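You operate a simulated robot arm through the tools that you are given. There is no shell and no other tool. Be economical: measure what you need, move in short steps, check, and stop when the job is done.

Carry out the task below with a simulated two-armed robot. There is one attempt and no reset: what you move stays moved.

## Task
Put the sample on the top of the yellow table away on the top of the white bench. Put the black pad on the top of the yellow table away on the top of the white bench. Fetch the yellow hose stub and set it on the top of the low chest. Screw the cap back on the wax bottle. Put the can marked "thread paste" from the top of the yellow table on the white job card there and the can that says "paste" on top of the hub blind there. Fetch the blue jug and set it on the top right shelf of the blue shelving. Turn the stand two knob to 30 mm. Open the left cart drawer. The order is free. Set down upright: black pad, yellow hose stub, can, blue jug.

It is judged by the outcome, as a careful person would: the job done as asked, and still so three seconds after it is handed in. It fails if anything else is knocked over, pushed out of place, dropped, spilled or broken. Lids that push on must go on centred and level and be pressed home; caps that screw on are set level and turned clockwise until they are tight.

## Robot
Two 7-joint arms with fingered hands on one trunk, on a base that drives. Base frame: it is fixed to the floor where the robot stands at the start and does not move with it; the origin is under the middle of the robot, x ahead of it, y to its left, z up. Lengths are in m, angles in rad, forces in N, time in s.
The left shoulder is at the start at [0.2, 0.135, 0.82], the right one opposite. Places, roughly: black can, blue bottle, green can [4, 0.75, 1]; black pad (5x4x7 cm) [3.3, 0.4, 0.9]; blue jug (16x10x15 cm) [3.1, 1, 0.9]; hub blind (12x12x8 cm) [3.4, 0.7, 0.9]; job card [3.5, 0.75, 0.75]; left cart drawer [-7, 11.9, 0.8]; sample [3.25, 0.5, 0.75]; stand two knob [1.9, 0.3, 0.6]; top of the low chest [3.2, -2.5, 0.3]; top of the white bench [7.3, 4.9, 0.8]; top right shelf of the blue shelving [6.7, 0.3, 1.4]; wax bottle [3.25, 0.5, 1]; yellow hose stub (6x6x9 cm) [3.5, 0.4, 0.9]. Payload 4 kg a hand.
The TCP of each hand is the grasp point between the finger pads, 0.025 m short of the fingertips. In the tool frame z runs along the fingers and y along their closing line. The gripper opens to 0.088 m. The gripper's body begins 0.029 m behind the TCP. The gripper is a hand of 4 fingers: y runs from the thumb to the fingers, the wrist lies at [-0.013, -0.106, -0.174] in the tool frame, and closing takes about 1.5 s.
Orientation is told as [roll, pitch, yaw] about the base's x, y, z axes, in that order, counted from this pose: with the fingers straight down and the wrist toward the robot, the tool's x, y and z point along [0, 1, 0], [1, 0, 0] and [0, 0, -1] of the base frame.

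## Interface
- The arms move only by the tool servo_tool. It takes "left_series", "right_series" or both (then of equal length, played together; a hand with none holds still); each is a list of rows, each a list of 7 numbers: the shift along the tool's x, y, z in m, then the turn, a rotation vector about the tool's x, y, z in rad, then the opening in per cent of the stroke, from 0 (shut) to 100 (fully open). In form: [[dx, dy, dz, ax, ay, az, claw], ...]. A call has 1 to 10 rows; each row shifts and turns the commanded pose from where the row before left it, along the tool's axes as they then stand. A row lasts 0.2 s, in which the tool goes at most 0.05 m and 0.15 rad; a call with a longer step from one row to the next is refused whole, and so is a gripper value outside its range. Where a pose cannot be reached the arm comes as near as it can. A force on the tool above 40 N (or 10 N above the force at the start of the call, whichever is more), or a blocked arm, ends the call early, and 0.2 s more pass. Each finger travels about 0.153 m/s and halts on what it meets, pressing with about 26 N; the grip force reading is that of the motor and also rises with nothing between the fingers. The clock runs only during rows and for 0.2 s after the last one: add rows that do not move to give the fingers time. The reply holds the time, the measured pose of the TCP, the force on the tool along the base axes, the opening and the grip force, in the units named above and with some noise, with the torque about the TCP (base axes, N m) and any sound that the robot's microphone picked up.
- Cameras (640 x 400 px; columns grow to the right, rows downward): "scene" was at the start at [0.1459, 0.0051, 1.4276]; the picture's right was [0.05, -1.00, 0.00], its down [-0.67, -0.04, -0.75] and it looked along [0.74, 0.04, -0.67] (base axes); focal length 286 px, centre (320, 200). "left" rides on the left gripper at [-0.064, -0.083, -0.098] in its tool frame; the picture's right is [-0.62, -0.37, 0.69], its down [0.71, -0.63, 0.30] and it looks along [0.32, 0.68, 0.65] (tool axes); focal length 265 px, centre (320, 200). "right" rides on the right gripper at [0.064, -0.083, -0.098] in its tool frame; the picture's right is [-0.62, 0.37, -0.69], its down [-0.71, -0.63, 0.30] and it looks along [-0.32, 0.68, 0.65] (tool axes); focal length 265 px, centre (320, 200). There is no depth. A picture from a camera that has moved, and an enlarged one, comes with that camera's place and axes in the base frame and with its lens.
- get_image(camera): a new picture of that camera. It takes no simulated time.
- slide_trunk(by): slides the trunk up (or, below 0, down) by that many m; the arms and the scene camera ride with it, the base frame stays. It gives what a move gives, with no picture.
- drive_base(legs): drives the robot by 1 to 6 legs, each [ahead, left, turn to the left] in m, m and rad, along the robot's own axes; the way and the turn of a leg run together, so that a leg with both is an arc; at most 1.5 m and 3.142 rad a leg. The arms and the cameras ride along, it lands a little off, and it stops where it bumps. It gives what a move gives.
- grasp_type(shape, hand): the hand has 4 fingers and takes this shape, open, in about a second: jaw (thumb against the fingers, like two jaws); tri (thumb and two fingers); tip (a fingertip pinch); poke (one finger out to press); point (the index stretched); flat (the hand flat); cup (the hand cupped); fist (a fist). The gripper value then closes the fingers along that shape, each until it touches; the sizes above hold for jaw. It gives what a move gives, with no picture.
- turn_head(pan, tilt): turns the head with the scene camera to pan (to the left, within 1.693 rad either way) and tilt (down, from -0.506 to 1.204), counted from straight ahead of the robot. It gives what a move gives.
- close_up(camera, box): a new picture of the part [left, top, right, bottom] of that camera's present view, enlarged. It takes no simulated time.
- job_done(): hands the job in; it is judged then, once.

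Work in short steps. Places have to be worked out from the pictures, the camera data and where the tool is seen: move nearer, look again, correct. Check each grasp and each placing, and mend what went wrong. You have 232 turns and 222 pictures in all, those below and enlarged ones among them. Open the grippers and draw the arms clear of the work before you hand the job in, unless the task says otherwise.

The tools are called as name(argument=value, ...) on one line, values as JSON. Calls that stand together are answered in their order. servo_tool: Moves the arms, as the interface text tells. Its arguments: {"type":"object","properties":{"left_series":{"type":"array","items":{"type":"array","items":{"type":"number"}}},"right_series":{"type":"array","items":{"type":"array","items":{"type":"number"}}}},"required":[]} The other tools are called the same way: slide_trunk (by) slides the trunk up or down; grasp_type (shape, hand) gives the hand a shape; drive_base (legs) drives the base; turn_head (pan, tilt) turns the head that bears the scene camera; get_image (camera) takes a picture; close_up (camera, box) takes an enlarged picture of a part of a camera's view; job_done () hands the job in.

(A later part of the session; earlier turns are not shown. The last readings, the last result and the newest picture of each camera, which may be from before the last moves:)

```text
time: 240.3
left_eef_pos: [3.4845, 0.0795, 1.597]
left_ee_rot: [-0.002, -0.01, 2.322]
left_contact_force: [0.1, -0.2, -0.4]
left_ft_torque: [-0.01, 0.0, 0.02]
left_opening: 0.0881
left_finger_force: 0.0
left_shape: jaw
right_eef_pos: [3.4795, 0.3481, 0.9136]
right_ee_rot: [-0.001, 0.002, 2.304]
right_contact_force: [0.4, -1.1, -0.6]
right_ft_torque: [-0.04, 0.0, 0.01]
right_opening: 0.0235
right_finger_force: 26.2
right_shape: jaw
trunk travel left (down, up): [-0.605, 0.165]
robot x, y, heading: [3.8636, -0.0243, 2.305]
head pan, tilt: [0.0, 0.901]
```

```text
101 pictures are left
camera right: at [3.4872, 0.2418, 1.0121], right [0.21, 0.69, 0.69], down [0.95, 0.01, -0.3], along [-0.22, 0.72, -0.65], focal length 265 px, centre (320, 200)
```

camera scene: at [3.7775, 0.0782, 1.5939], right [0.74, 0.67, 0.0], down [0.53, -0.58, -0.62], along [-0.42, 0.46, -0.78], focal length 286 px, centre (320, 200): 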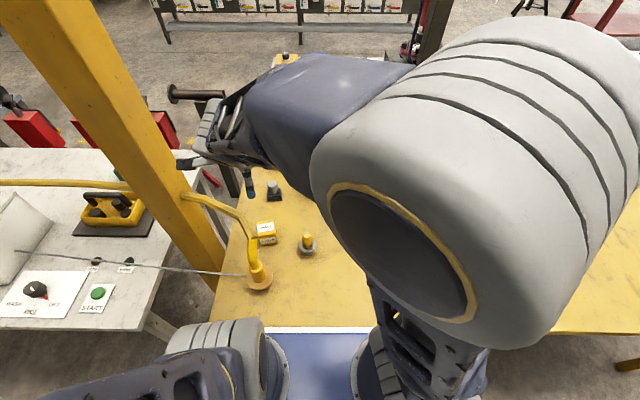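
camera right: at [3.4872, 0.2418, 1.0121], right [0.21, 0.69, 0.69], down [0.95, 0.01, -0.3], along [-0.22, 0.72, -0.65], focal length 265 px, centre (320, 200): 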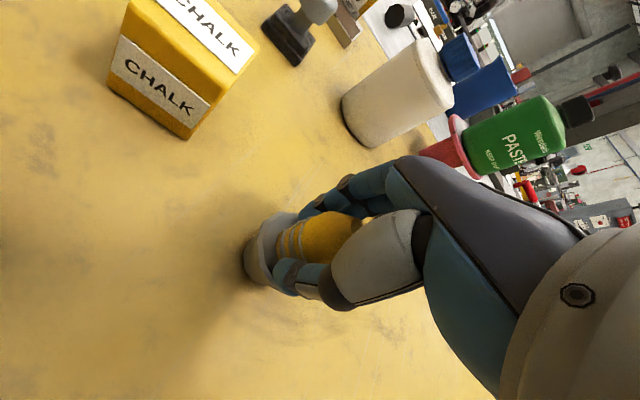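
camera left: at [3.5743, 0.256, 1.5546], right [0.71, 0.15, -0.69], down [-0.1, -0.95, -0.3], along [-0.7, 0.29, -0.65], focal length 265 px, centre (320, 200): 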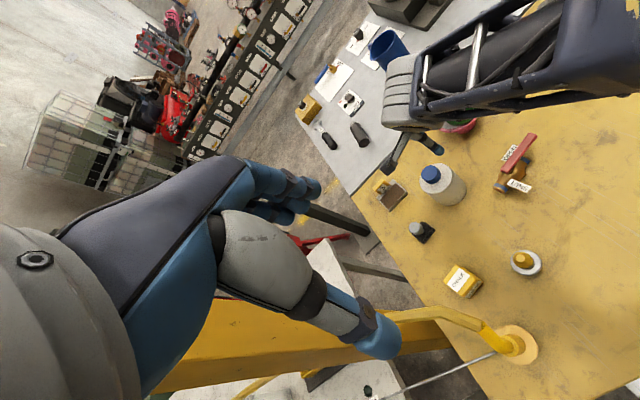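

Gripped. I lift it, back away from the table, and turn left to look down the back aisle toward the low chest.

servo_tool(right_series=[[0, 0, -0.03, 0, 0, 0, 0], [0, 0, -0.045, 0, 0, 0, 0], [0, 0, -0.045, 0, 0, 0, 0], [0, 0, -0.045, 0, 0, 0, 0], [0, 0, -0.045, 0, 0, 0, 0], [-0.04, 0, -0.02, 0, 0, 0, 0], [-0.04, 0, 0, 0, 0, 0, 0], [-0.04, 0, 0, 0, 0, 0, 0], [-0.04, 0, 0, 0, 0, 0, 0], [-0.03, 0, 0, 0, 0, 0, 0]])

drive_base(legs=[[-0.5, 0, 0], [0, 0, 1.57]])

turn_head(pan=0, tilt=0.6)

get_image(camera="scene")

```text
time: 242.5
left_eef_pos: [3.4848, 0.08, 1.5955]
left_ee_rot: [-0.001, -0.009, 2.321]
left_contact_force: [0.0, -0.4, 0.1]
left_ft_torque: [0.06, 0.0, 0.02]
left_opening: 0.0878
left_finger_force: 0.1
left_shape: jaw
right_eef_pos: [3.6192, 0.4776, 1.1432]
right_ee_rot: [0.001, 0.002, 2.307]
right_contact_force: [0.4, -0.2, -1.9]
right_ft_torque: [-0.03, -0.01, -0.02]
right_opening: 0.0232
right_finger_force: 26.4
right_shape: jaw
trunk travel left (down, up): [-0.605, 0.165]
robot x, y, heading: [3.8654, -0.023, 2.309]
head pan, tilt: [0.0, 0.901]
```

```text
time: 249.2
left_eef_pos: [4.1025, -0.7713, 1.5951]
left_ee_rot: [-0.003, -0.012, -2.385]
left_contact_force: [-0.5, 0.7, -0.1]
left_ft_torque: [0.0, 0.0, 0.0]
left_opening: 0.0881
left_finger_force: 0.0
left_shape: jaw
right_eef_pos: [3.706, -0.6402, 1.1426]
right_ee_rot: [0.001, 0.002, -2.403]
right_contact_force: [-0.1, -0.7, -3.0]
right_ft_torque: [0.01, 0.0, -0.01]
right_opening: 0.0229
right_finger_force: 26.0
right_shape: jaw
trunk travel left (down, up): [-0.605, 0.165]
robot x, y, heading: [4.2022, -0.3918, -2.4]
head pan, tilt: [0.0, 0.901]
```

```text
time: 250.0
left_eef_pos: [4.1014, -0.7721, 1.5966]
left_ee_rot: [-0.001, -0.011, -2.385]
left_contact_force: [0.1, 0.7, -0.5]
left_ft_torque: [0.02, -0.04, 0.0]
left_opening: 0.0878
left_finger_force: 0.0
left_shape: jaw
right_eef_pos: [3.7039, -0.6395, 1.1437]
right_ee_rot: [0.0, 0.002, -2.402]
right_contact_force: [-0.3, 0.3, -3.0]
right_ft_torque: [0.0, -0.03, -0.05]
right_opening: 0.0229
right_finger_force: 25.1
right_shape: jaw
trunk travel left (down, up): [-0.605, 0.165]
robot x, y, heading: [4.2062, -0.394, -2.394]
head pan, tilt: [0.0, 0.6]
```

```text
100 pictures are left
camera scene: at [4.0959, -0.4894, 1.6186], right [-0.68, 0.74, 0.0], down [0.42, 0.38, -0.82], along [-0.61, -0.56, -0.57], focal length 286 px, centre (320, 200)
```

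scene: 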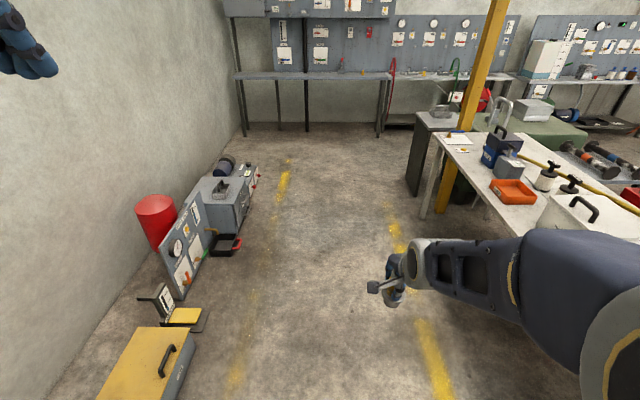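

The grey chest at ≈(3.17, -2.42) is the low chest. I zoom to see its top.

close_up(camera="scene", box=[130, 140, 290, 300])

```text
2.50 times, centred on (210, 220) of scene
camera zoom: at [4.0959, -0.4894, 1.6186], right [-0.68, 0.74, 0.0], down [0.42, 0.38, -0.82], along [-0.61, -0.56, -0.57], focal length 716 px, centre (595, 150)
```

zoom: 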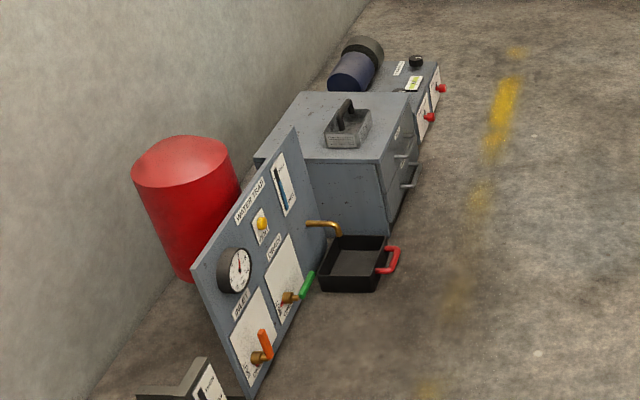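

I drive down the aisle and turn to face the chest front.

drive_base(legs=[[1.4, -0.07, 0], [0.75, -0.07, 0], [0, 0, 1.57]])

turn_head(pan=0, tilt=0.95)

get_image(camera="scene")

```text
time: 264.6
left_eef_pos: [2.9141, -1.8513, 1.5958]
left_ee_rot: [-0.001, -0.009, -0.805]
left_contact_force: [-0.9, 0.3, 0.3]
left_ft_torque: [-0.01, -0.01, 0.02]
left_opening: 0.0877
left_finger_force: 0.1
left_shape: jaw
right_eef_pos: [2.7865, -2.2501, 1.1442]
right_ee_rot: [0.001, 0.001, -0.82]
right_contact_force: [0.9, 0.9, -2.1]
right_ft_torque: [0.02, -0.01, 0.02]
right_opening: 0.0226
right_finger_force: 26.0
right_shape: jaw
trunk travel left (down, up): [-0.605, 0.165]
robot x, y, heading: [2.53, -1.7583, -0.814]
head pan, tilt: [0.0, 0.6]
```

```text
time: 265.4
left_eef_pos: [2.9155, -1.8513, 1.596]
left_ee_rot: [-0.002, -0.011, -0.804]
left_contact_force: [0.7, 0.3, 0.6]
left_ft_torque: [-0.01, -0.03, 0.0]
left_opening: 0.0879
left_finger_force: 0.1
left_shape: jaw
right_eef_pos: [2.7862, -2.2502, 1.1433]
right_ee_rot: [0.002, 0.002, -0.821]
right_contact_force: [0.9, -0.4, -2.7]
right_ft_torque: [-0.01, 0.0, 0.0]
right_opening: 0.023
right_finger_force: 26.3
right_shape: jaw
trunk travel left (down, up): [-0.605, 0.165]
robot x, y, heading: [2.5345, -1.7513, -0.812]
head pan, tilt: [0.0, 0.949]
```

```text
98 pictures are left
camera scene: at [2.6244, -1.85, 1.5904], right [-0.73, -0.69, 0.0], down [-0.56, 0.59, -0.58], along [0.4, -0.42, -0.81], focal length 286 px, centre (320, 200)
```

scene: 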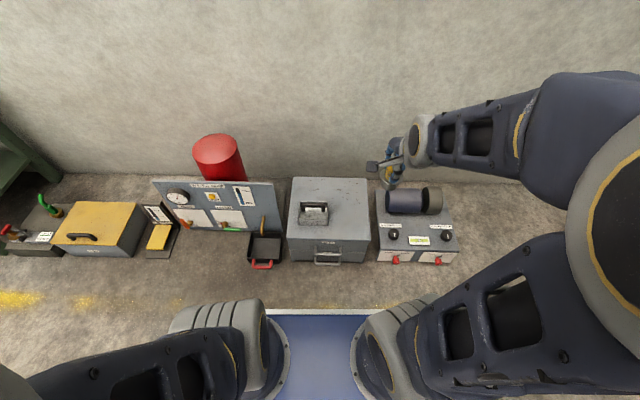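

Chest top spans ≈0.81–1.22 ahead, +0.16 to −0.27 left, with a small caddy at left-middle; the right half is free. I drive 0.2 m closer and lower the trunk.

drive_base(legs=[[0.2, 0, 0]])

slide_trunk(by=-0.42)

servo_tool(right_series=[[0, 0.04, 0, 0, 0, 0, 0], [0, 0.045, 0, 0, 0, 0, 0], [0, 0.045, 0, 0, 0, 0, 0], [0, 0.045, 0.01, 0, 0, 0, 0], [0, 0.025, 0.03, 0, 0, 0, 0], [0, 0, 0.045, 0, 0, 0, 0], [0, 0, 0.04, 0, 0, 0, 0], [0, 0, 0, 0, 0, 0, 0]])

get_image(camera="right")

get_image(camera="scene")

```text
time: 267.0
left_eef_pos: [3.0513, -1.9954, 1.5964]
left_ee_rot: [-0.001, -0.009, -0.807]
left_contact_force: [0.5, 0.0, 0.3]
left_ft_torque: [0.0, 0.02, 0.0]
left_opening: 0.0878
left_finger_force: 0.1
left_shape: jaw
right_eef_pos: [2.9221, -2.3955, 1.1425]
right_ee_rot: [0.0, 0.003, -0.822]
right_contact_force: [0.2, 0.5, -2.9]
right_ft_torque: [0.01, -0.01, 0.0]
right_opening: 0.0227
right_finger_force: 26.3
right_shape: jaw
trunk travel left (down, up): [-0.605, 0.165]
robot x, y, heading: [2.6656, -1.8978, -0.816]
head pan, tilt: [0.0, 0.949]
```

```text
refused: -0.42 is not a number from -0.4 to 0.4
```

```text
time: 268.8
left_eef_pos: [3.0496, -1.9967, 1.5961]
left_ee_rot: [-0.002, -0.009, -0.807]
left_contact_force: [0.5, 0.4, 0.0]
left_ft_torque: [0.0, -0.01, 0.01]
left_opening: 0.0876
left_finger_force: 0.0
left_shape: jaw
right_eef_pos: [3.0571, -2.5414, 1.0173]
right_ee_rot: [0.0, 0.003, -0.821]
right_contact_force: [-0.2, 0.3, -2.7]
right_ft_torque: [0.02, 0.0, 0.01]
right_opening: 0.0228
right_finger_force: 26.2
right_shape: jaw
trunk travel left (down, up): [-0.605, 0.165]
robot x, y, heading: [2.6669, -1.8981, -0.815]
head pan, tilt: [0.0, 0.949]
```

```text
97 pictures are left
camera right: at [3.0476, -2.438, 1.1166], right [-0.2, -0.69, 0.69], down [-0.95, -0.02, -0.3], along [0.23, -0.72, -0.65], focal length 265 px, centre (320, 200)
```

right: 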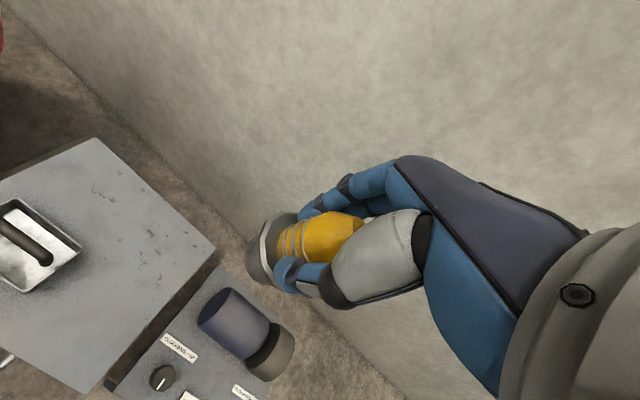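

```text
96 pictures are left
camera scene: at [2.7605, -1.9949, 1.5903], right [-0.73, -0.68, 0.0], down [-0.56, 0.59, -0.58], along [0.4, -0.42, -0.81], focal length 286 px, centre (320, 200)
```

scene: 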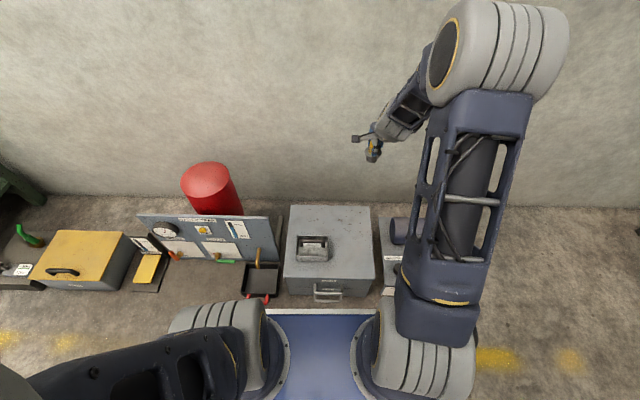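

Triangulated chest top: z≈0.31. I lower the trunk 0.4 m in the present alignment (free right part of the top).

slide_trunk(by=-0.4)

servo_tool(right_series=[[0, 0.02, 0.04, 0, 0, 0, 0], [0, 0.02, 0.04, 0, 0, 0, 0], [0, 0, 0.045, 0, 0, 0, 0], [0, 0, 0.045, 0, 0, 0, 0], [0, 0, 0.03, 0, 0, 0, 0], [0, 0, 0, 0, 0, 0, 0]])

get_image(camera="right")

get_image(camera="scene")

```text
time: 272.6
left_eef_pos: [3.0503, -1.9969, 1.1957]
left_ee_rot: [-0.001, -0.01, -0.807]
left_contact_force: [0.4, -0.5, 0.2]
left_ft_torque: [-0.04, 0.0, 0.05]
left_opening: 0.0881
left_finger_force: 0.0
left_shape: jaw
right_eef_pos: [3.0579, -2.541, 0.6168]
right_ee_rot: [-0.001, 0.003, -0.821]
right_contact_force: [0.0, 0.2, -2.9]
right_ft_torque: [0.04, -0.01, 0.02]
right_opening: 0.0227
right_finger_force: 26.6
right_shape: jaw
trunk travel left (down, up): [-0.205, 0.565]
robot x, y, heading: [2.6698, -1.8982, -0.815]
head pan, tilt: [0.0, 0.949]
```

```text
time: 274.0
left_eef_pos: [3.0517, -1.9957, 1.1962]
left_ee_rot: [-0.002, -0.011, -0.807]
left_contact_force: [0.3, 0.0, 0.2]
left_ft_torque: [-0.02, 0.03, -0.01]
left_opening: 0.0877
left_finger_force: 0.1
left_shape: jaw
right_eef_pos: [3.0829, -2.5701, 0.4176]
right_ee_rot: [0.0, 0.002, -0.822]
right_contact_force: [-1.0, -0.2, -2.8]
right_ft_torque: [0.03, -0.02, 0.03]
right_opening: 0.0226
right_finger_force: 25.2
right_shape: jaw
trunk travel left (down, up): [-0.205, 0.565]
robot x, y, heading: [2.6688, -1.8997, -0.817]
head pan, tilt: [0.0, 0.949]
```

```text
95 pictures are left
camera right: at [3.0741, -2.4668, 0.516], right [-0.2, -0.69, 0.69], down [-0.95, -0.02, -0.3], along [0.23, -0.72, -0.65], focal length 265 px, centre (320, 200)
```

right: 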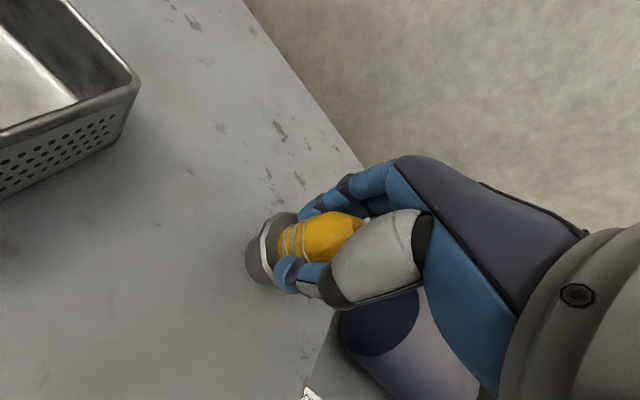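

```text
94 pictures are left
camera scene: at [2.7604, -1.9949, 1.1903], right [-0.73, -0.68, 0.0], down [-0.56, 0.59, -0.58], along [0.4, -0.42, -0.81], focal length 286 px, centre (320, 200)
```

scene: 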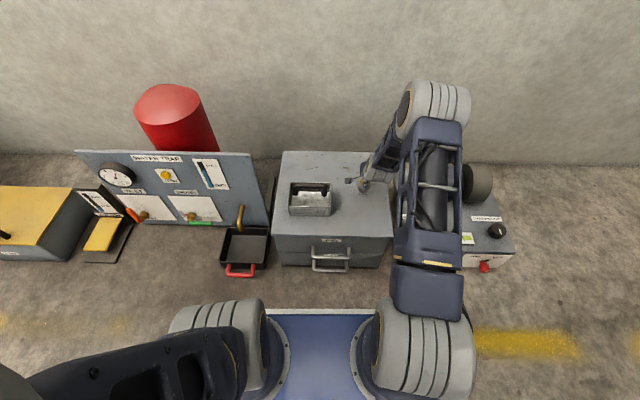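

Over free space on the chest. I shift 2 cm left for margin and lower to contact.

servo_tool(right_series=[[0.02, 0, 0.015, 0, 0, 0, 0], [0, 0, 0.015, 0, 0, 0, 0], [0, 0, 0, 0, 0, 0, 0]])

servo_tool(right_series=[[0, 0, 0.005, 0, 0, 0, 0], [0, 0, 0, 0, 0, 0, 0]])

servo_tool(right_series=[[0, 0, 0.004, 0, 0, 0, 0], [0, 0, 0, 0, 0, 0, 0]])

servo_tool(right_series=[[0, 0, 0.004, 0, 0, 0, 0], [0, 0, 0, 0, 0, 0, 0]])

close_up(camera="right", box=[200, 180, 400, 330])

```text
time: 274.8
left_eef_pos: [3.0501, -1.9956, 1.1964]
left_ee_rot: [-0.003, -0.011, -0.807]
left_contact_force: [0.2, -0.3, 1.1]
left_ft_torque: [0.0, 0.0, -0.06]
left_opening: 0.0878
left_finger_force: 0.0
left_shape: jaw
right_eef_pos: [3.1006, -2.5564, 0.3893]
right_ee_rot: [-0.003, -0.004, -0.822]
right_contact_force: [-6.4, 6.8, 31.6]
right_ft_torque: [0.09, 0.11, -0.02]
right_opening: 0.0255
right_finger_force: 26.1
right_shape: jaw
trunk travel left (down, up): [-0.205, 0.565]
robot x, y, heading: [2.6638, -1.8994, -0.816]
head pan, tilt: [0.0, 0.949]
```

```text
time: 275.1
left_eef_pos: [3.0505, -1.9957, 1.1956]
left_ee_rot: [-0.001, -0.011, -0.807]
left_contact_force: [0.6, 0.0, 0.3]
left_ft_torque: [-0.01, -0.02, -0.01]
left_opening: 0.0879
left_finger_force: 0.1
left_shape: jaw
right_eef_pos: [3.1008, -2.5581, 0.3908]
right_ee_rot: [0.0, -0.008, -0.823]
right_contact_force: [-8.2, 8.6, 24.8]
right_ft_torque: [0.25, 0.24, -0.01]
right_opening: 0.0259
right_finger_force: 26.4
right_shape: jaw
trunk travel left (down, up): [-0.205, 0.565]
robot x, y, heading: [2.6623, -1.8943, -0.813]
head pan, tilt: [0.0, 0.949]
stopped in row 1 (right hand): the force on the tool passed its limit at 49 N (the readings are from after the stop); the commanded pose is now the measured one
```

```text
time: 275.5
left_eef_pos: [3.0508, -1.9958, 1.1963]
left_ee_rot: [-0.002, -0.012, -0.806]
left_contact_force: [-0.7, -0.2, 0.3]
left_ft_torque: [0.0, 0.01, -0.01]
left_opening: 0.0878
left_finger_force: 0.1
left_shape: jaw
right_eef_pos: [3.1023, -2.5586, 0.3905]
right_ee_rot: [0.0, -0.015, -0.82]
right_contact_force: [-8.6, 10.0, 23.3]
right_ft_torque: [0.36, 0.3, -0.03]
right_opening: 0.0259
right_finger_force: 25.7
right_shape: jaw
trunk travel left (down, up): [-0.205, 0.565]
robot x, y, heading: [2.6684, -1.8954, -0.819]
head pan, tilt: [0.0, 0.949]
stopped in row 1 (right hand): the force on the tool passed its limit at 44 N (the readings are from after the stop); the commanded pose is now the measured one
```

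```text
time: 275.8
left_eef_pos: [3.0507, -1.9953, 1.1962]
left_ee_rot: [-0.001, -0.012, -0.806]
left_contact_force: [-0.3, 0.3, 0.7]
left_ft_torque: [0.0, 0.01, -0.02]
left_opening: 0.0878
left_finger_force: 0.1
left_shape: jaw
right_eef_pos: [3.1037, -2.5605, 0.3907]
right_ee_rot: [0.0, -0.017, -0.823]
right_contact_force: [-7.9, 8.8, 21.4]
right_ft_torque: [0.3, 0.28, 0.0]
right_opening: 0.0258
right_finger_force: 25.8
right_shape: jaw
trunk travel left (down, up): [-0.205, 0.565]
robot x, y, heading: [2.6657, -1.8978, -0.818]
head pan, tilt: [0.0, 0.949]
stopped in row 1 (right hand): the force on the tool passed its limit at 44 N (the readings are from after the stop); the commanded pose is now the measured one
```

```text
2.67 times, centred on (300, 255) of right
camera zoom: at [3.0915, -2.4561, 0.4884], right [-0.21, -0.68, 0.7], down [-0.95, -0.03, -0.32], along [0.23, -0.73, -0.64], focal length 708 px, centre (373, 53)
```

zoom: 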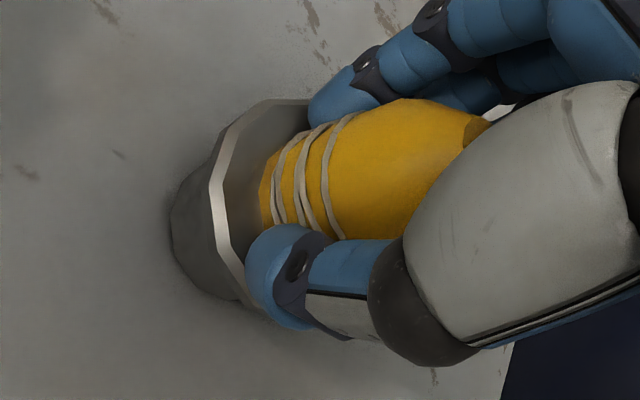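

It's resting on the chest. I relieve the pressure, open and rise.

servo_tool(right_series=[[0, 0, -0.003, 0.015, 0, 0, 0], [0, 0, 0, 0, 0, 0, 40], [0, 0, 0, 0, 0, 0, 100], [0, 0, 0, 0, 0, 0, 100], [0, 0, -0.03, 0, 0, 0, 100], [0, 0, -0.045, 0, 0, 0, 100], [0, 0, -0.045, 0, 0, 0, 100], [0, 0, -0.045, 0, 0, 0, 100]])

get_image(camera="right")

```text
time: 277.6
left_eef_pos: [3.0495, -1.9964, 1.1954]
left_ee_rot: [-0.002, -0.011, -0.807]
left_contact_force: [-0.9, 0.0, -0.1]
left_ft_torque: [-0.01, 0.03, 0.05]
left_opening: 0.0876
left_finger_force: 0.1
left_shape: jaw
right_eef_pos: [3.1015, -2.5606, 0.5582]
right_ee_rot: [0.001, 0.001, -0.824]
right_contact_force: [-0.5, -0.9, 0.8]
right_ft_torque: [0.0, -0.01, 0.02]
right_opening: 0.0879
right_finger_force: 0.1
right_shape: jaw
trunk travel left (down, up): [-0.205, 0.565]
robot x, y, heading: [2.6665, -1.8969, -0.821]
head pan, tilt: [0.0, 0.949]
```

```text
92 pictures are left
camera right: at [3.0915, -2.457, 0.6572], right [-0.2, -0.69, 0.69], down [-0.95, -0.02, -0.3], along [0.23, -0.72, -0.65], focal length 265 px, centre (320, 200)
```

right: 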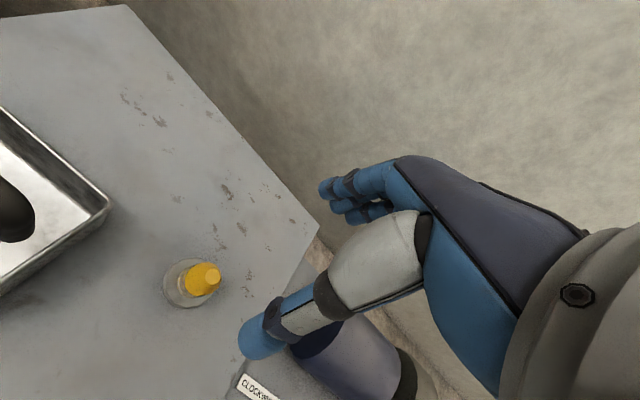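

The stub stands upright on the chest. I raise up and drive back to the yellow table for the pad and sample.

slide_trunk(by=0.4)

servo_tool(right_series=[[0, -0.04, -0.02, 0, 0, 0, 100], [0, -0.04, -0.02, 0, 0, 0, 100], [0, -0.04, -0.02, 0, 0, 0, 100], [0, -0.04, -0.02, 0, 0, 0, 100], [0, -0.03, -0.03, 0, 0, 0, 100], [0, 0, -0.045, 0, 0, 0, 100], [0, 0, -0.045, 0, 0, 0, 100]])

drive_base(legs=[[-0.2, 0, 0], [0, 0, 1.57], [1.45, 0, 0], [0.7, 0, 0], [0, 0, 1.57]])

get_image(camera="scene")

```text
time: 281.4
left_eef_pos: [3.0495, -1.9953, 1.5959]
left_ee_rot: [-0.002, -0.011, -0.807]
left_contact_force: [0.1, 0.4, 0.0]
left_ft_torque: [-0.02, 0.02, -0.04]
left_opening: 0.0879
left_finger_force: 0.0
left_shape: jaw
right_eef_pos: [3.102, -2.5604, 0.9581]
right_ee_rot: [-0.001, 0.001, -0.825]
right_contact_force: [-0.5, 0.7, 0.3]
right_ft_torque: [0.02, -0.01, -0.01]
right_opening: 0.0875
right_finger_force: 0.1
right_shape: jaw
trunk travel left (down, up): [-0.605, 0.165]
robot x, y, heading: [2.6686, -1.8957, -0.82]
head pan, tilt: [0.0, 0.949]
```

```text
time: 283.1
left_eef_pos: [3.0506, -1.9955, 1.5956]
left_ee_rot: [-0.002, -0.012, -0.808]
left_contact_force: [1.3, -1.3, -1.0]
left_ft_torque: [-0.03, 0.0, 0.02]
left_opening: 0.0878
left_finger_force: 0.1
left_shape: jaw
right_eef_pos: [2.9738, -2.421, 1.1579]
right_ee_rot: [-0.002, 0.0, -0.822]
right_contact_force: [0.9, 0.0, 0.3]
right_ft_torque: [-0.01, 0.0, 0.01]
right_opening: 0.0875
right_finger_force: 0.0
right_shape: jaw
trunk travel left (down, up): [-0.605, 0.165]
robot x, y, heading: [2.6688, -1.8979, -0.816]
head pan, tilt: [0.0, 0.949]
```

```text
time: 302.6
left_eef_pos: [3.7228, -0.1958, 1.5954]
left_ee_rot: [-0.004, -0.008, 2.353]
left_contact_force: [-0.3, 0.0, 0.3]
left_ft_torque: [0.0, 0.01, -0.01]
left_opening: 0.0877
left_finger_force: 0.1
left_shape: jaw
right_eef_pos: [3.7929, 0.2309, 1.1584]
right_ee_rot: [0.0, 0.0, 2.335]
right_contact_force: [0.3, 0.2, 0.0]
right_ft_torque: [-0.01, 0.02, -0.01]
right_opening: 0.088
right_finger_force: 0.0
right_shape: jaw
trunk travel left (down, up): [-0.605, 0.165]
robot x, y, heading: [4.1076, -0.2881, 2.341]
head pan, tilt: [0.0, 0.949]
```

```text
91 pictures are left
camera scene: at [4.0163, -0.1905, 1.5903], right [0.72, 0.7, 0.0], down [0.57, -0.58, -0.58], along [-0.41, 0.42, -0.81], focal length 286 px, centre (320, 200)
```

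scene: 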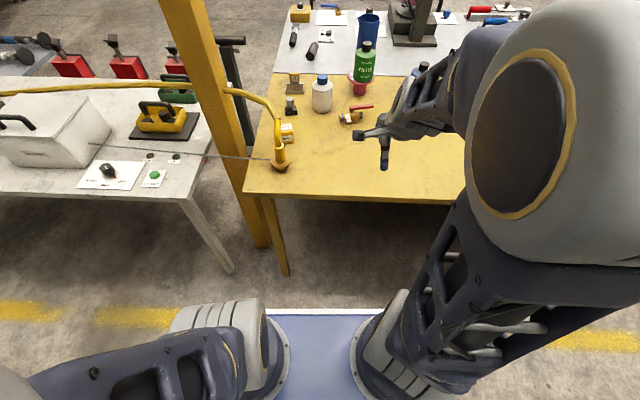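

I straighten and pull in to the table as before.

drive_base(legs=[[0, 0, -0.028], [0.36, 0, 0]])

get_image(camera="scene")

get_image(camera="right")

```text
time: 305.2
left_eef_pos: [3.4799, 0.0798, 1.5965]
left_ee_rot: [-0.002, -0.011, 2.326]
left_contact_force: [0.6, -0.7, -0.3]
left_ft_torque: [-0.02, -0.02, 0.02]
left_opening: 0.088
left_finger_force: 0.1
left_shape: jaw
right_eef_pos: [3.5606, 0.5048, 1.1564]
right_ee_rot: [0.0, 0.001, 2.309]
right_contact_force: [1.0, -0.1, 1.0]
right_ft_torque: [0.0, 0.05, 0.0]
right_opening: 0.0878
right_finger_force: 0.0
right_shape: jaw
trunk travel left (down, up): [-0.605, 0.165]
robot x, y, heading: [3.8634, -0.0185, 2.31]
head pan, tilt: [0.0, 0.949]
```

```text
90 pictures are left
camera scene: at [3.7739, 0.0779, 1.5903], right [0.73, 0.68, 0.0], down [0.55, -0.6, -0.58], along [-0.39, 0.43, -0.81], focal length 286 px, centre (320, 200)
```

scene: 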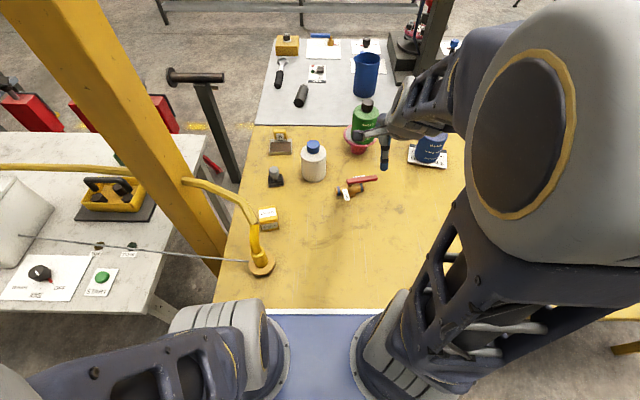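

```text
89 pictures are left
camera right: at [3.5685, 0.3982, 1.2564], right [0.21, 0.69, 0.69], down [0.95, 0.02, -0.3], along [-0.22, 0.72, -0.65], focal length 265 px, centre (320, 200)
```

right: 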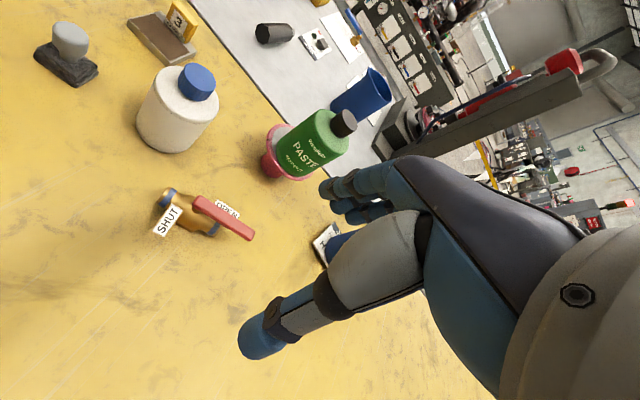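

Pad knob at ≈(3.269, 0.418), top z≈0.92. I move the right hand over it and down to z≈1.02.

servo_tool(right_series=[[0.04, 0.019, 0, 0, 0, 0, 100], [0.04, 0.019, 0, 0, 0, 0, 100], [0.04, 0.019, 0, 0, 0, 0, 100], [0.04, 0.019, 0, 0, 0, 0, 100], [0.04, 0.019, 0, 0, 0, 0, 100], [0.04, 0.019, 0, 0, 0, 0, 100], [0.034, 0.019, 0, 0, 0, 0, 100], [0, 0, 0.045, 0, 0, 0, 100], [0, 0, 0.045, 0, 0, 0, 100], [0, 0, 0.03, 0, 0, 0, 100]])

get_image(camera="right")

```text
time: 307.4
left_eef_pos: [3.4798, 0.0802, 1.597]
left_ee_rot: [-0.001, -0.011, 2.326]
left_contact_force: [-0.1, 0.2, 0.2]
left_ft_torque: [-0.01, 0.02, 0.01]
left_opening: 0.0879
left_finger_force: 0.0
left_shape: jaw
right_eef_pos: [3.2681, 0.4181, 1.0387]
right_ee_rot: [0.0, -0.001, 2.311]
right_contact_force: [0.6, 0.5, 0.2]
right_ft_torque: [0.01, 0.01, -0.01]
right_opening: 0.0879
right_finger_force: 0.1
right_shape: jaw
trunk travel left (down, up): [-0.605, 0.165]
robot x, y, heading: [3.8605, -0.0255, 2.316]
head pan, tilt: [0.0, 0.949]
```

```text
88 pictures are left
camera right: at [3.2761, 0.3125, 1.1365], right [0.21, 0.69, 0.69], down [0.95, 0.02, -0.31], along [-0.22, 0.72, -0.65], focal length 265 px, centre (320, 200)
```

right: 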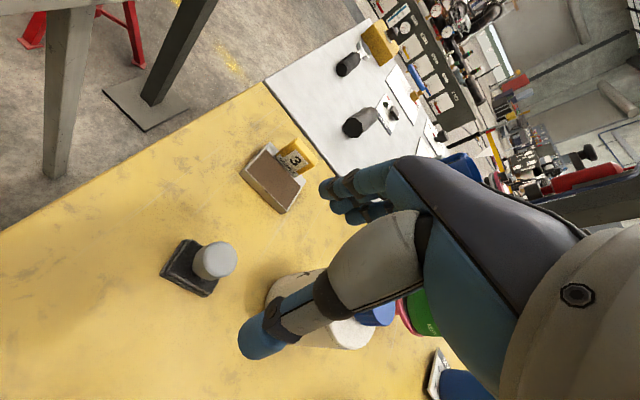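

Knob is ~9 mm further left; I correct and descend, then close on it.

servo_tool(right_series=[[0.009, 0.005, 0.03, 0, 0, 0, 100], [0, 0, 0.04, 0, 0, 0, 100], [0, 0, 0.04, 0, 0, 0, 100], [0, 0, 0.022, 0, 0, 0, 100], [0, 0, 0, 0, 0, 0, 50], [0, 0, 0, 0, 0, 0, 0], [0, 0, 0, 0, 0, 0, 0], [0, 0, 0, 0, 0, 0, 0]])

get_image(camera="right")

```text
time: 309.2
left_eef_pos: [3.4793, 0.0796, 1.5962]
left_ee_rot: [-0.001, -0.009, 2.326]
left_contact_force: [-0.7, -0.3, 0.6]
left_ft_torque: [0.02, -0.01, 0.0]
left_opening: 0.088
left_finger_force: 0.0
left_shape: jaw
right_eef_pos: [3.2583, 0.4158, 0.9057]
right_ee_rot: [0.0, 0.0, 2.309]
right_contact_force: [-0.9, 0.4, -0.4]
right_ft_torque: [0.03, -0.01, -0.01]
right_opening: 0.0189
right_finger_force: 26.1
right_shape: jaw
trunk travel left (down, up): [-0.605, 0.165]
robot x, y, heading: [3.8656, -0.019, 2.314]
head pan, tilt: [0.0, 0.949]
```

```text
87 pictures are left
camera right: at [3.2662, 0.3091, 1.0045], right [0.21, 0.69, 0.69], down [0.95, 0.02, -0.3], along [-0.22, 0.72, -0.65], focal length 265 px, centre (320, 200)
```

right: 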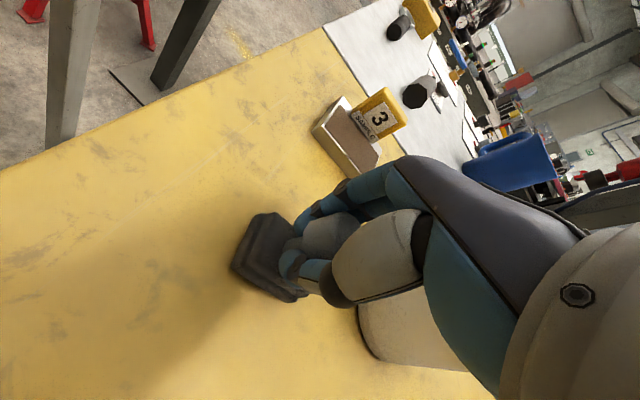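

Gripped. Lift it and carry it to a free spot on the table (≈(3.68, 0.50)) where the left hand can take it over.

servo_tool(right_series=[[0, 0, -0.03, 0, 0, 0, 0], [0, 0, -0.045, 0, 0, 0, 0], [0, 0, -0.045, 0, 0, 0, 0], [0, 0, -0.045, 0, 0, 0, 0], [0, 0, -0.045, 0, 0, 0, 0], [-0.03, -0.03, -0.02, 0, 0, 0, 0], [-0.04, -0.025, 0, 0, 0, 0, 0], [-0.04, -0.025, 0, 0, 0, 0, 0], [-0.04, -0.025, 0, 0, 0, 0, 0], [-0.04, -0.025, 0, 0, 0, 0, 0]])

servo_tool(right_series=[[-0.04, -0.025, 0, 0, 0, 0, 0], [-0.04, -0.025, 0, 0, 0, 0, 0], [-0.04, -0.022, 0, 0, 0, 0, 0], [-0.04, -0.02, 0, 0, 0, 0, 0], [-0.018, 0, 0.04, 0, 0, 0, 0], [0, 0, 0.045, 0, 0, 0, 0], [0, 0, 0.045, 0, 0, 0, 0], [0, 0, 0.045, 0, 0, 0, 0], [0, 0, 0, 0, 0, 0, 0]])

get_image(camera="right")

```text
time: 311.4
left_eef_pos: [3.4792, 0.0799, 1.596]
left_ee_rot: [0.0, -0.011, 2.325]
left_contact_force: [-0.1, 0.1, 0.5]
left_ft_torque: [0.03, -0.02, 0.05]
left_opening: 0.0879
left_finger_force: 0.0
left_shape: jaw
right_eef_pos: [3.4873, 0.448, 1.1354]
right_ee_rot: [-0.002, 0.0, 2.311]
right_contact_force: [-0.5, 0.5, -0.6]
right_ft_torque: [0.01, -0.02, 0.0]
right_opening: 0.019
right_finger_force: 26.0
right_shape: jaw
trunk travel left (down, up): [-0.605, 0.165]
robot x, y, heading: [3.8626, -0.0197, 2.315]
head pan, tilt: [0.0, 0.949]
```

```text
time: 313.4
left_eef_pos: [3.4784, 0.0809, 1.5964]
left_ee_rot: [-0.002, -0.011, 2.326]
left_contact_force: [-0.6, -0.8, -0.8]
left_ft_torque: [0.0, -0.04, -0.03]
left_opening: 0.088
left_finger_force: 0.0
left_shape: jaw
right_eef_pos: [3.6654, 0.5446, 0.9748]
right_ee_rot: [0.0, 0.002, 2.31]
right_contact_force: [-0.6, 0.3, -0.5]
right_ft_torque: [-0.01, 0.01, -0.02]
right_opening: 0.0188
right_finger_force: 25.4
right_shape: jaw
right hand out of reach, approached as far as the arm can: row 5, 6, 7, 8
trunk travel left (down, up): [-0.605, 0.165]
robot x, y, heading: [3.8599, -0.0192, 2.316]
head pan, tilt: [0.0, 0.949]
```

```text
86 pictures are left
camera right: at [3.6737, 0.4381, 1.0744], right [0.21, 0.69, 0.69], down [0.95, 0.02, -0.3], along [-0.22, 0.72, -0.65], focal length 265 px, centre (320, 200)
```

right: 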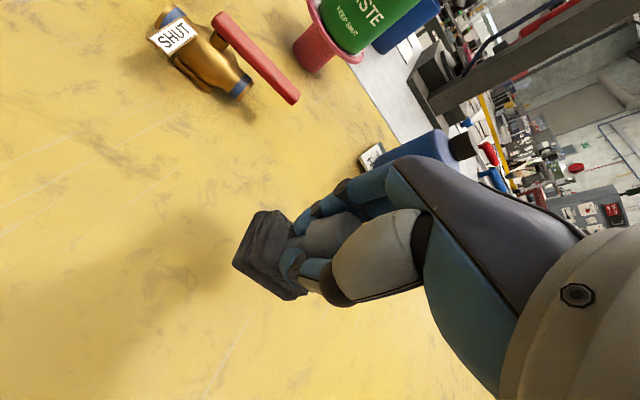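

Free space below. Lower to the table.

servo_tool(right_series=[[0, 0, 0.03, 0, 0, 0, 0], [0, 0, 0.025, 0, 0, 0, 0], [0, 0, 0.006, 0, 0, 0, 0], [0, 0, 0.004, 0, 0, 0, 0], [0, 0, 0, 0, 0, 0, 0]])

```text
time: 314.6
left_eef_pos: [3.4776, 0.0803, 1.5966]
left_ee_rot: [-0.002, -0.011, 2.326]
left_contact_force: [0.1, -0.1, 0.3]
left_ft_torque: [-0.01, 0.02, 0.02]
left_opening: 0.0876
left_finger_force: 0.1
left_shape: jaw
right_eef_pos: [3.6659, 0.5433, 0.9107]
right_ee_rot: [0.0, 0.0, 2.31]
right_contact_force: [0.3, 0.9, -0.5]
right_ft_torque: [0.01, -0.01, 0.0]
right_opening: 0.0188
right_finger_force: 25.9
right_shape: jaw
trunk travel left (down, up): [-0.605, 0.165]
robot x, y, heading: [3.8623, -0.0198, 2.321]
head pan, tilt: [0.0, 0.949]
```

servo_tool(right_series=[[0, 0, 0.004, 0, 0, 0, 0], [0, 0, 0, 0, 0, 0, 0], [0, 0, 0, 0, 0, 0, 40], [0, 0, 0, 0, 0, 0, 100], [0, 0, 0, 0, 0, 0, 100], [0, 0, -0.04, 0, 0, 0, 100], [0, 0, -0.045, 0, 0, 0, 100], [0, 0, -0.045, 0, 0, 0, 100], [0, 0, -0.045, 0, 0, 0, 100], [0, 0, -0.045, 0, 0, 0, 100]])

get_image(camera="right")

```text
time: 316.8
left_eef_pos: [3.4803, 0.0816, 1.5965]
left_ee_rot: [-0.001, -0.012, 2.327]
left_contact_force: [1.0, 0.0, 1.0]
left_ft_torque: [-0.02, 0.05, -0.01]
left_opening: 0.0881
left_finger_force: 0.0
left_shape: jaw
right_eef_pos: [3.6679, 0.545, 1.1264]
right_ee_rot: [0.002, 0.001, 2.31]
right_contact_force: [1.1, -1.1, 0.6]
right_ft_torque: [0.02, 0.01, 0.02]
right_opening: 0.0876
right_finger_force: 0.0
right_shape: jaw
trunk travel left (down, up): [-0.605, 0.165]
robot x, y, heading: [3.8632, -0.0211, 2.315]
head pan, tilt: [0.0, 0.949]
```

```text
85 pictures are left
camera right: at [3.6755, 0.4383, 1.2258], right [0.21, 0.69, 0.69], down [0.95, 0.01, -0.3], along [-0.22, 0.72, -0.66], focal length 265 px, centre (320, 200)
```

right: 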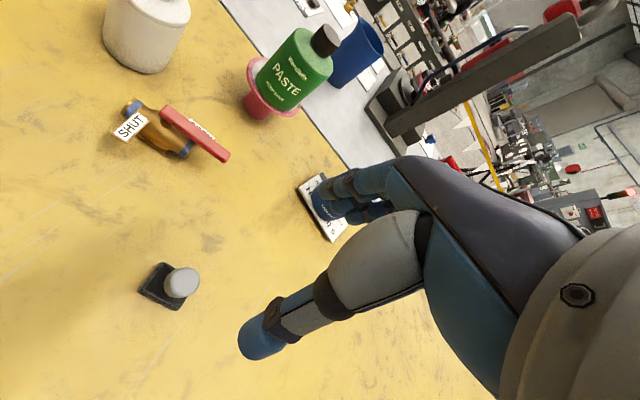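

Pad is upright there. Next the sample tag at ≈(3.139, 0.549). I bring the right hand over it, high enough to clear the bottle.

servo_tool(right_series=[[0, 0, -0.04, 0, 0, 0, 100], [0.035, 0.034, 0, 0, 0, 0, 100], [0.035, 0.034, 0, 0, 0, 0, 100], [0.035, 0.034, 0, 0, 0, 0, 100], [0.035, 0.034, 0, 0, 0, 0, 100], [0.035, 0.034, 0, 0, 0, 0, 100], [0.035, 0.034, 0, 0, 0, 0, 100], [0.035, 0.034, 0, 0, 0, 0, 100], [0.035, 0.034, 0, 0, 0, 0, 100], [0.035, 0.034, 0, 0, 0, 0, 100]])

servo_tool(right_series=[[0.035, 0.034, 0, 0, 0, 0, 100], [0.036, 0.018, 0, 0, 0, 0, 100], [0, 0, 0.045, 0, 0, 0, 100], [0, 0, 0.045, 0, 0, 0, 100], [0, 0, 0.03, 0, 0, 0, 100], [0, 0, 0, 0, 0, 0, 100]])

get_image(camera="right")

```text
time: 319.0
left_eef_pos: [3.4794, 0.0814, 1.5958]
left_ee_rot: [-0.001, -0.013, 2.327]
left_contact_force: [0.8, -0.1, 1.3]
left_ft_torque: [0.0, 0.01, 0.01]
left_opening: 0.0879
left_finger_force: 0.1
left_shape: jaw
right_eef_pos: [3.2285, 0.5591, 1.1661]
right_ee_rot: [-0.001, 0.0, 2.311]
right_contact_force: [0.4, -0.2, 0.4]
right_ft_torque: [0.0, 0.0, 0.0]
right_opening: 0.0877
right_finger_force: 0.0
right_shape: jaw
trunk travel left (down, up): [-0.605, 0.165]
robot x, y, heading: [3.8664, -0.0196, 2.315]
head pan, tilt: [0.0, 0.949]
```

```text
time: 320.4
left_eef_pos: [3.4802, 0.0805, 1.5955]
left_ee_rot: [-0.002, -0.012, 2.327]
left_contact_force: [0.0, -0.9, 0.7]
left_ft_torque: [0.0, 0.0, 0.0]
left_opening: 0.0877
left_finger_force: 0.0
left_shape: jaw
right_eef_pos: [3.143, 0.5482, 1.0452]
right_ee_rot: [-0.001, 0.0, 2.31]
right_contact_force: [0.4, -0.3, -0.1]
right_ft_torque: [-0.01, 0.02, 0.03]
right_opening: 0.0879
right_finger_force: 0.1
right_shape: jaw
right hand out of reach, approached as far as the arm can: row 2
trunk travel left (down, up): [-0.605, 0.165]
robot x, y, heading: [3.8635, -0.0231, 2.317]
head pan, tilt: [0.0, 0.949]
```

```text
84 pictures are left
camera right: at [3.1507, 0.4408, 1.144], right [0.21, 0.69, 0.69], down [0.95, 0.02, -0.3], along [-0.22, 0.72, -0.65], focal length 265 px, centre (320, 200)
```

right: 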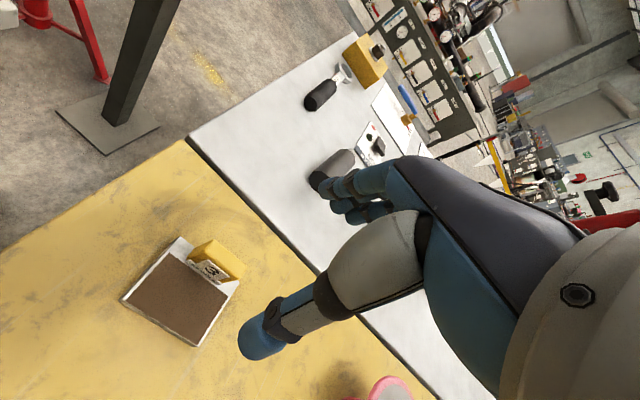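

Plate is aligned with the table; tag at ≈(3.133, 0.551). Correct by 8 mm ahead, 5 mm left, and descend to z≈0.905.

servo_tool(right_series=[[0.0055, 0.0085, 0.02, 0, 0, 0, 100], [0, 0, 0.04, 0, 0, 0, 100], [0, 0, 0.04, 0, 0, 0, 100], [0, 0, 0.03, 0, 0, 0, 100], [0, 0, 0, 0, 0, 0, 100]])

get_image(camera="right")

```text
time: 321.6
left_eef_pos: [3.4789, 0.0803, 1.596]
left_ee_rot: [-0.001, -0.01, 2.326]
left_contact_force: [0.0, 0.2, -0.1]
left_ft_torque: [0.05, 0.01, 0.0]
left_opening: 0.0879
left_finger_force: 0.0
left_shape: jaw
right_eef_pos: [3.1342, 0.5506, 0.9162]
right_ee_rot: [-0.001, 0.0, 2.31]
right_contact_force: [-0.2, 0.0, 0.5]
right_ft_torque: [0.0, -0.02, -0.01]
right_opening: 0.088
right_finger_force: 0.1
right_shape: jaw
trunk travel left (down, up): [-0.605, 0.165]
robot x, y, heading: [3.8628, -0.0183, 2.314]
head pan, tilt: [0.0, 0.949]
```

```text
83 pictures are left
camera right: at [3.1417, 0.4434, 1.015], right [0.21, 0.69, 0.69], down [0.95, 0.02, -0.31], along [-0.22, 0.72, -0.65], focal length 265 px, centre (320, 200)
```

right: 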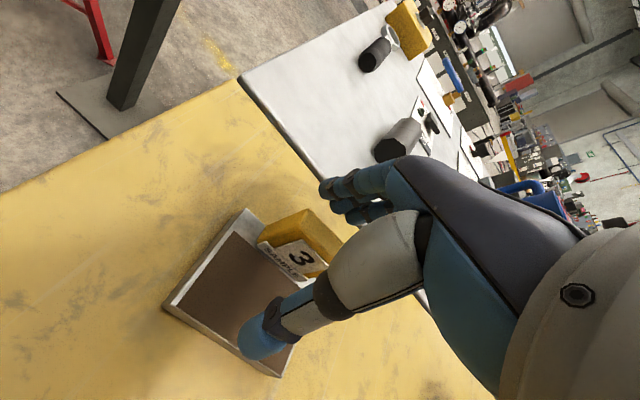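

The tag lies between the fingers. Lower 8 mm and close.

servo_tool(right_series=[[0, 0, 0.008, 0, 0, 0, 100], [0, 0, 0, 0, 0, 0, 50], [0, 0, 0, 0, 0, 0, 0], [0, 0, 0, 0, 0, 0, 0], [0, 0, 0, 0, 0, 0, 0], [0, 0, 0, 0, 0, 0, 0]])

get_image(camera="right")

```text
time: 323.0
left_eef_pos: [3.4807, 0.0807, 1.5959]
left_ee_rot: [-0.002, -0.009, 2.325]
left_contact_force: [0.6, 0.0, -0.2]
left_ft_torque: [-0.01, 0.02, 0.01]
left_opening: 0.0876
left_finger_force: 0.0
left_shape: jaw
right_eef_pos: [3.1346, 0.5509, 0.9071]
right_ee_rot: [0.0, 0.0, 2.308]
right_contact_force: [0.5, 0.4, -0.7]
right_ft_torque: [0.02, 0.01, 0.05]
right_opening: 0.011
right_finger_force: 25.9
right_shape: jaw
trunk travel left (down, up): [-0.605, 0.165]
robot x, y, heading: [3.8636, -0.0207, 2.312]
head pan, tilt: [0.0, 0.949]
```

```text
82 pictures are left
camera right: at [3.1421, 0.4436, 1.0065], right [0.21, 0.69, 0.69], down [0.95, 0.02, -0.3], along [-0.22, 0.72, -0.65], focal length 265 px, centre (320, 200)
```

right: 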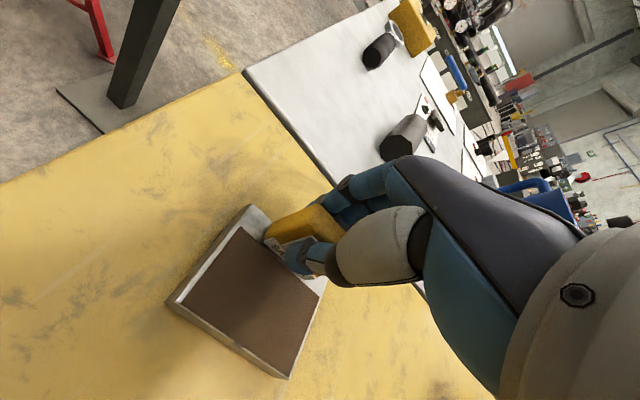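

Gripped on the tag. Lift 10 cm and check that the whole sample comes along.

servo_tool(right_series=[[0, 0, -0.02, 0, 0, 0, 0], [0, 0, -0.03, 0, 0, 0, 0], [0, 0, -0.045, 0, 0, 0, 0], [0, 0, -0.045, 0, 0, 0, 0], [0, 0, -0.045, 0, 0, 0, 0], [0, 0, -0.045, 0, 0, 0, 0], [0, 0, 0, 0, 0, 0, 0]])

get_image(camera="right")

```text
time: 324.6
left_eef_pos: [3.4799, 0.0803, 1.5955]
left_ee_rot: [0.0, -0.011, 2.327]
left_contact_force: [-0.4, 0.1, 0.3]
left_ft_torque: [-0.03, 0.0, -0.01]
left_opening: 0.088
left_finger_force: 0.1
left_shape: jaw
right_eef_pos: [3.1332, 0.5498, 1.1383]
right_ee_rot: [-0.001, 0.0, 2.309]
right_contact_force: [0.7, 0.5, -5.0]
right_ft_torque: [0.03, 0.02, -0.01]
right_opening: 0.0104
right_finger_force: 25.7
right_shape: jaw
trunk travel left (down, up): [-0.605, 0.165]
robot x, y, heading: [3.8625, -0.016, 2.321]
head pan, tilt: [0.0, 0.949]
```

```text
81 pictures are left
camera right: at [3.1417, 0.443, 1.2371], right [0.21, 0.69, 0.69], down [0.95, 0.02, -0.3], along [-0.22, 0.72, -0.65], focal length 265 px, centre (320, 200)
```

right: 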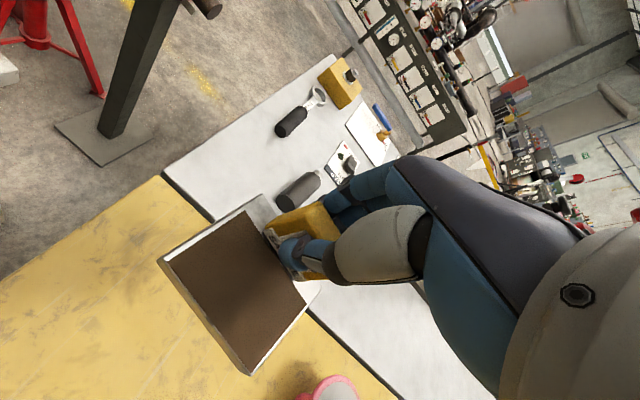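

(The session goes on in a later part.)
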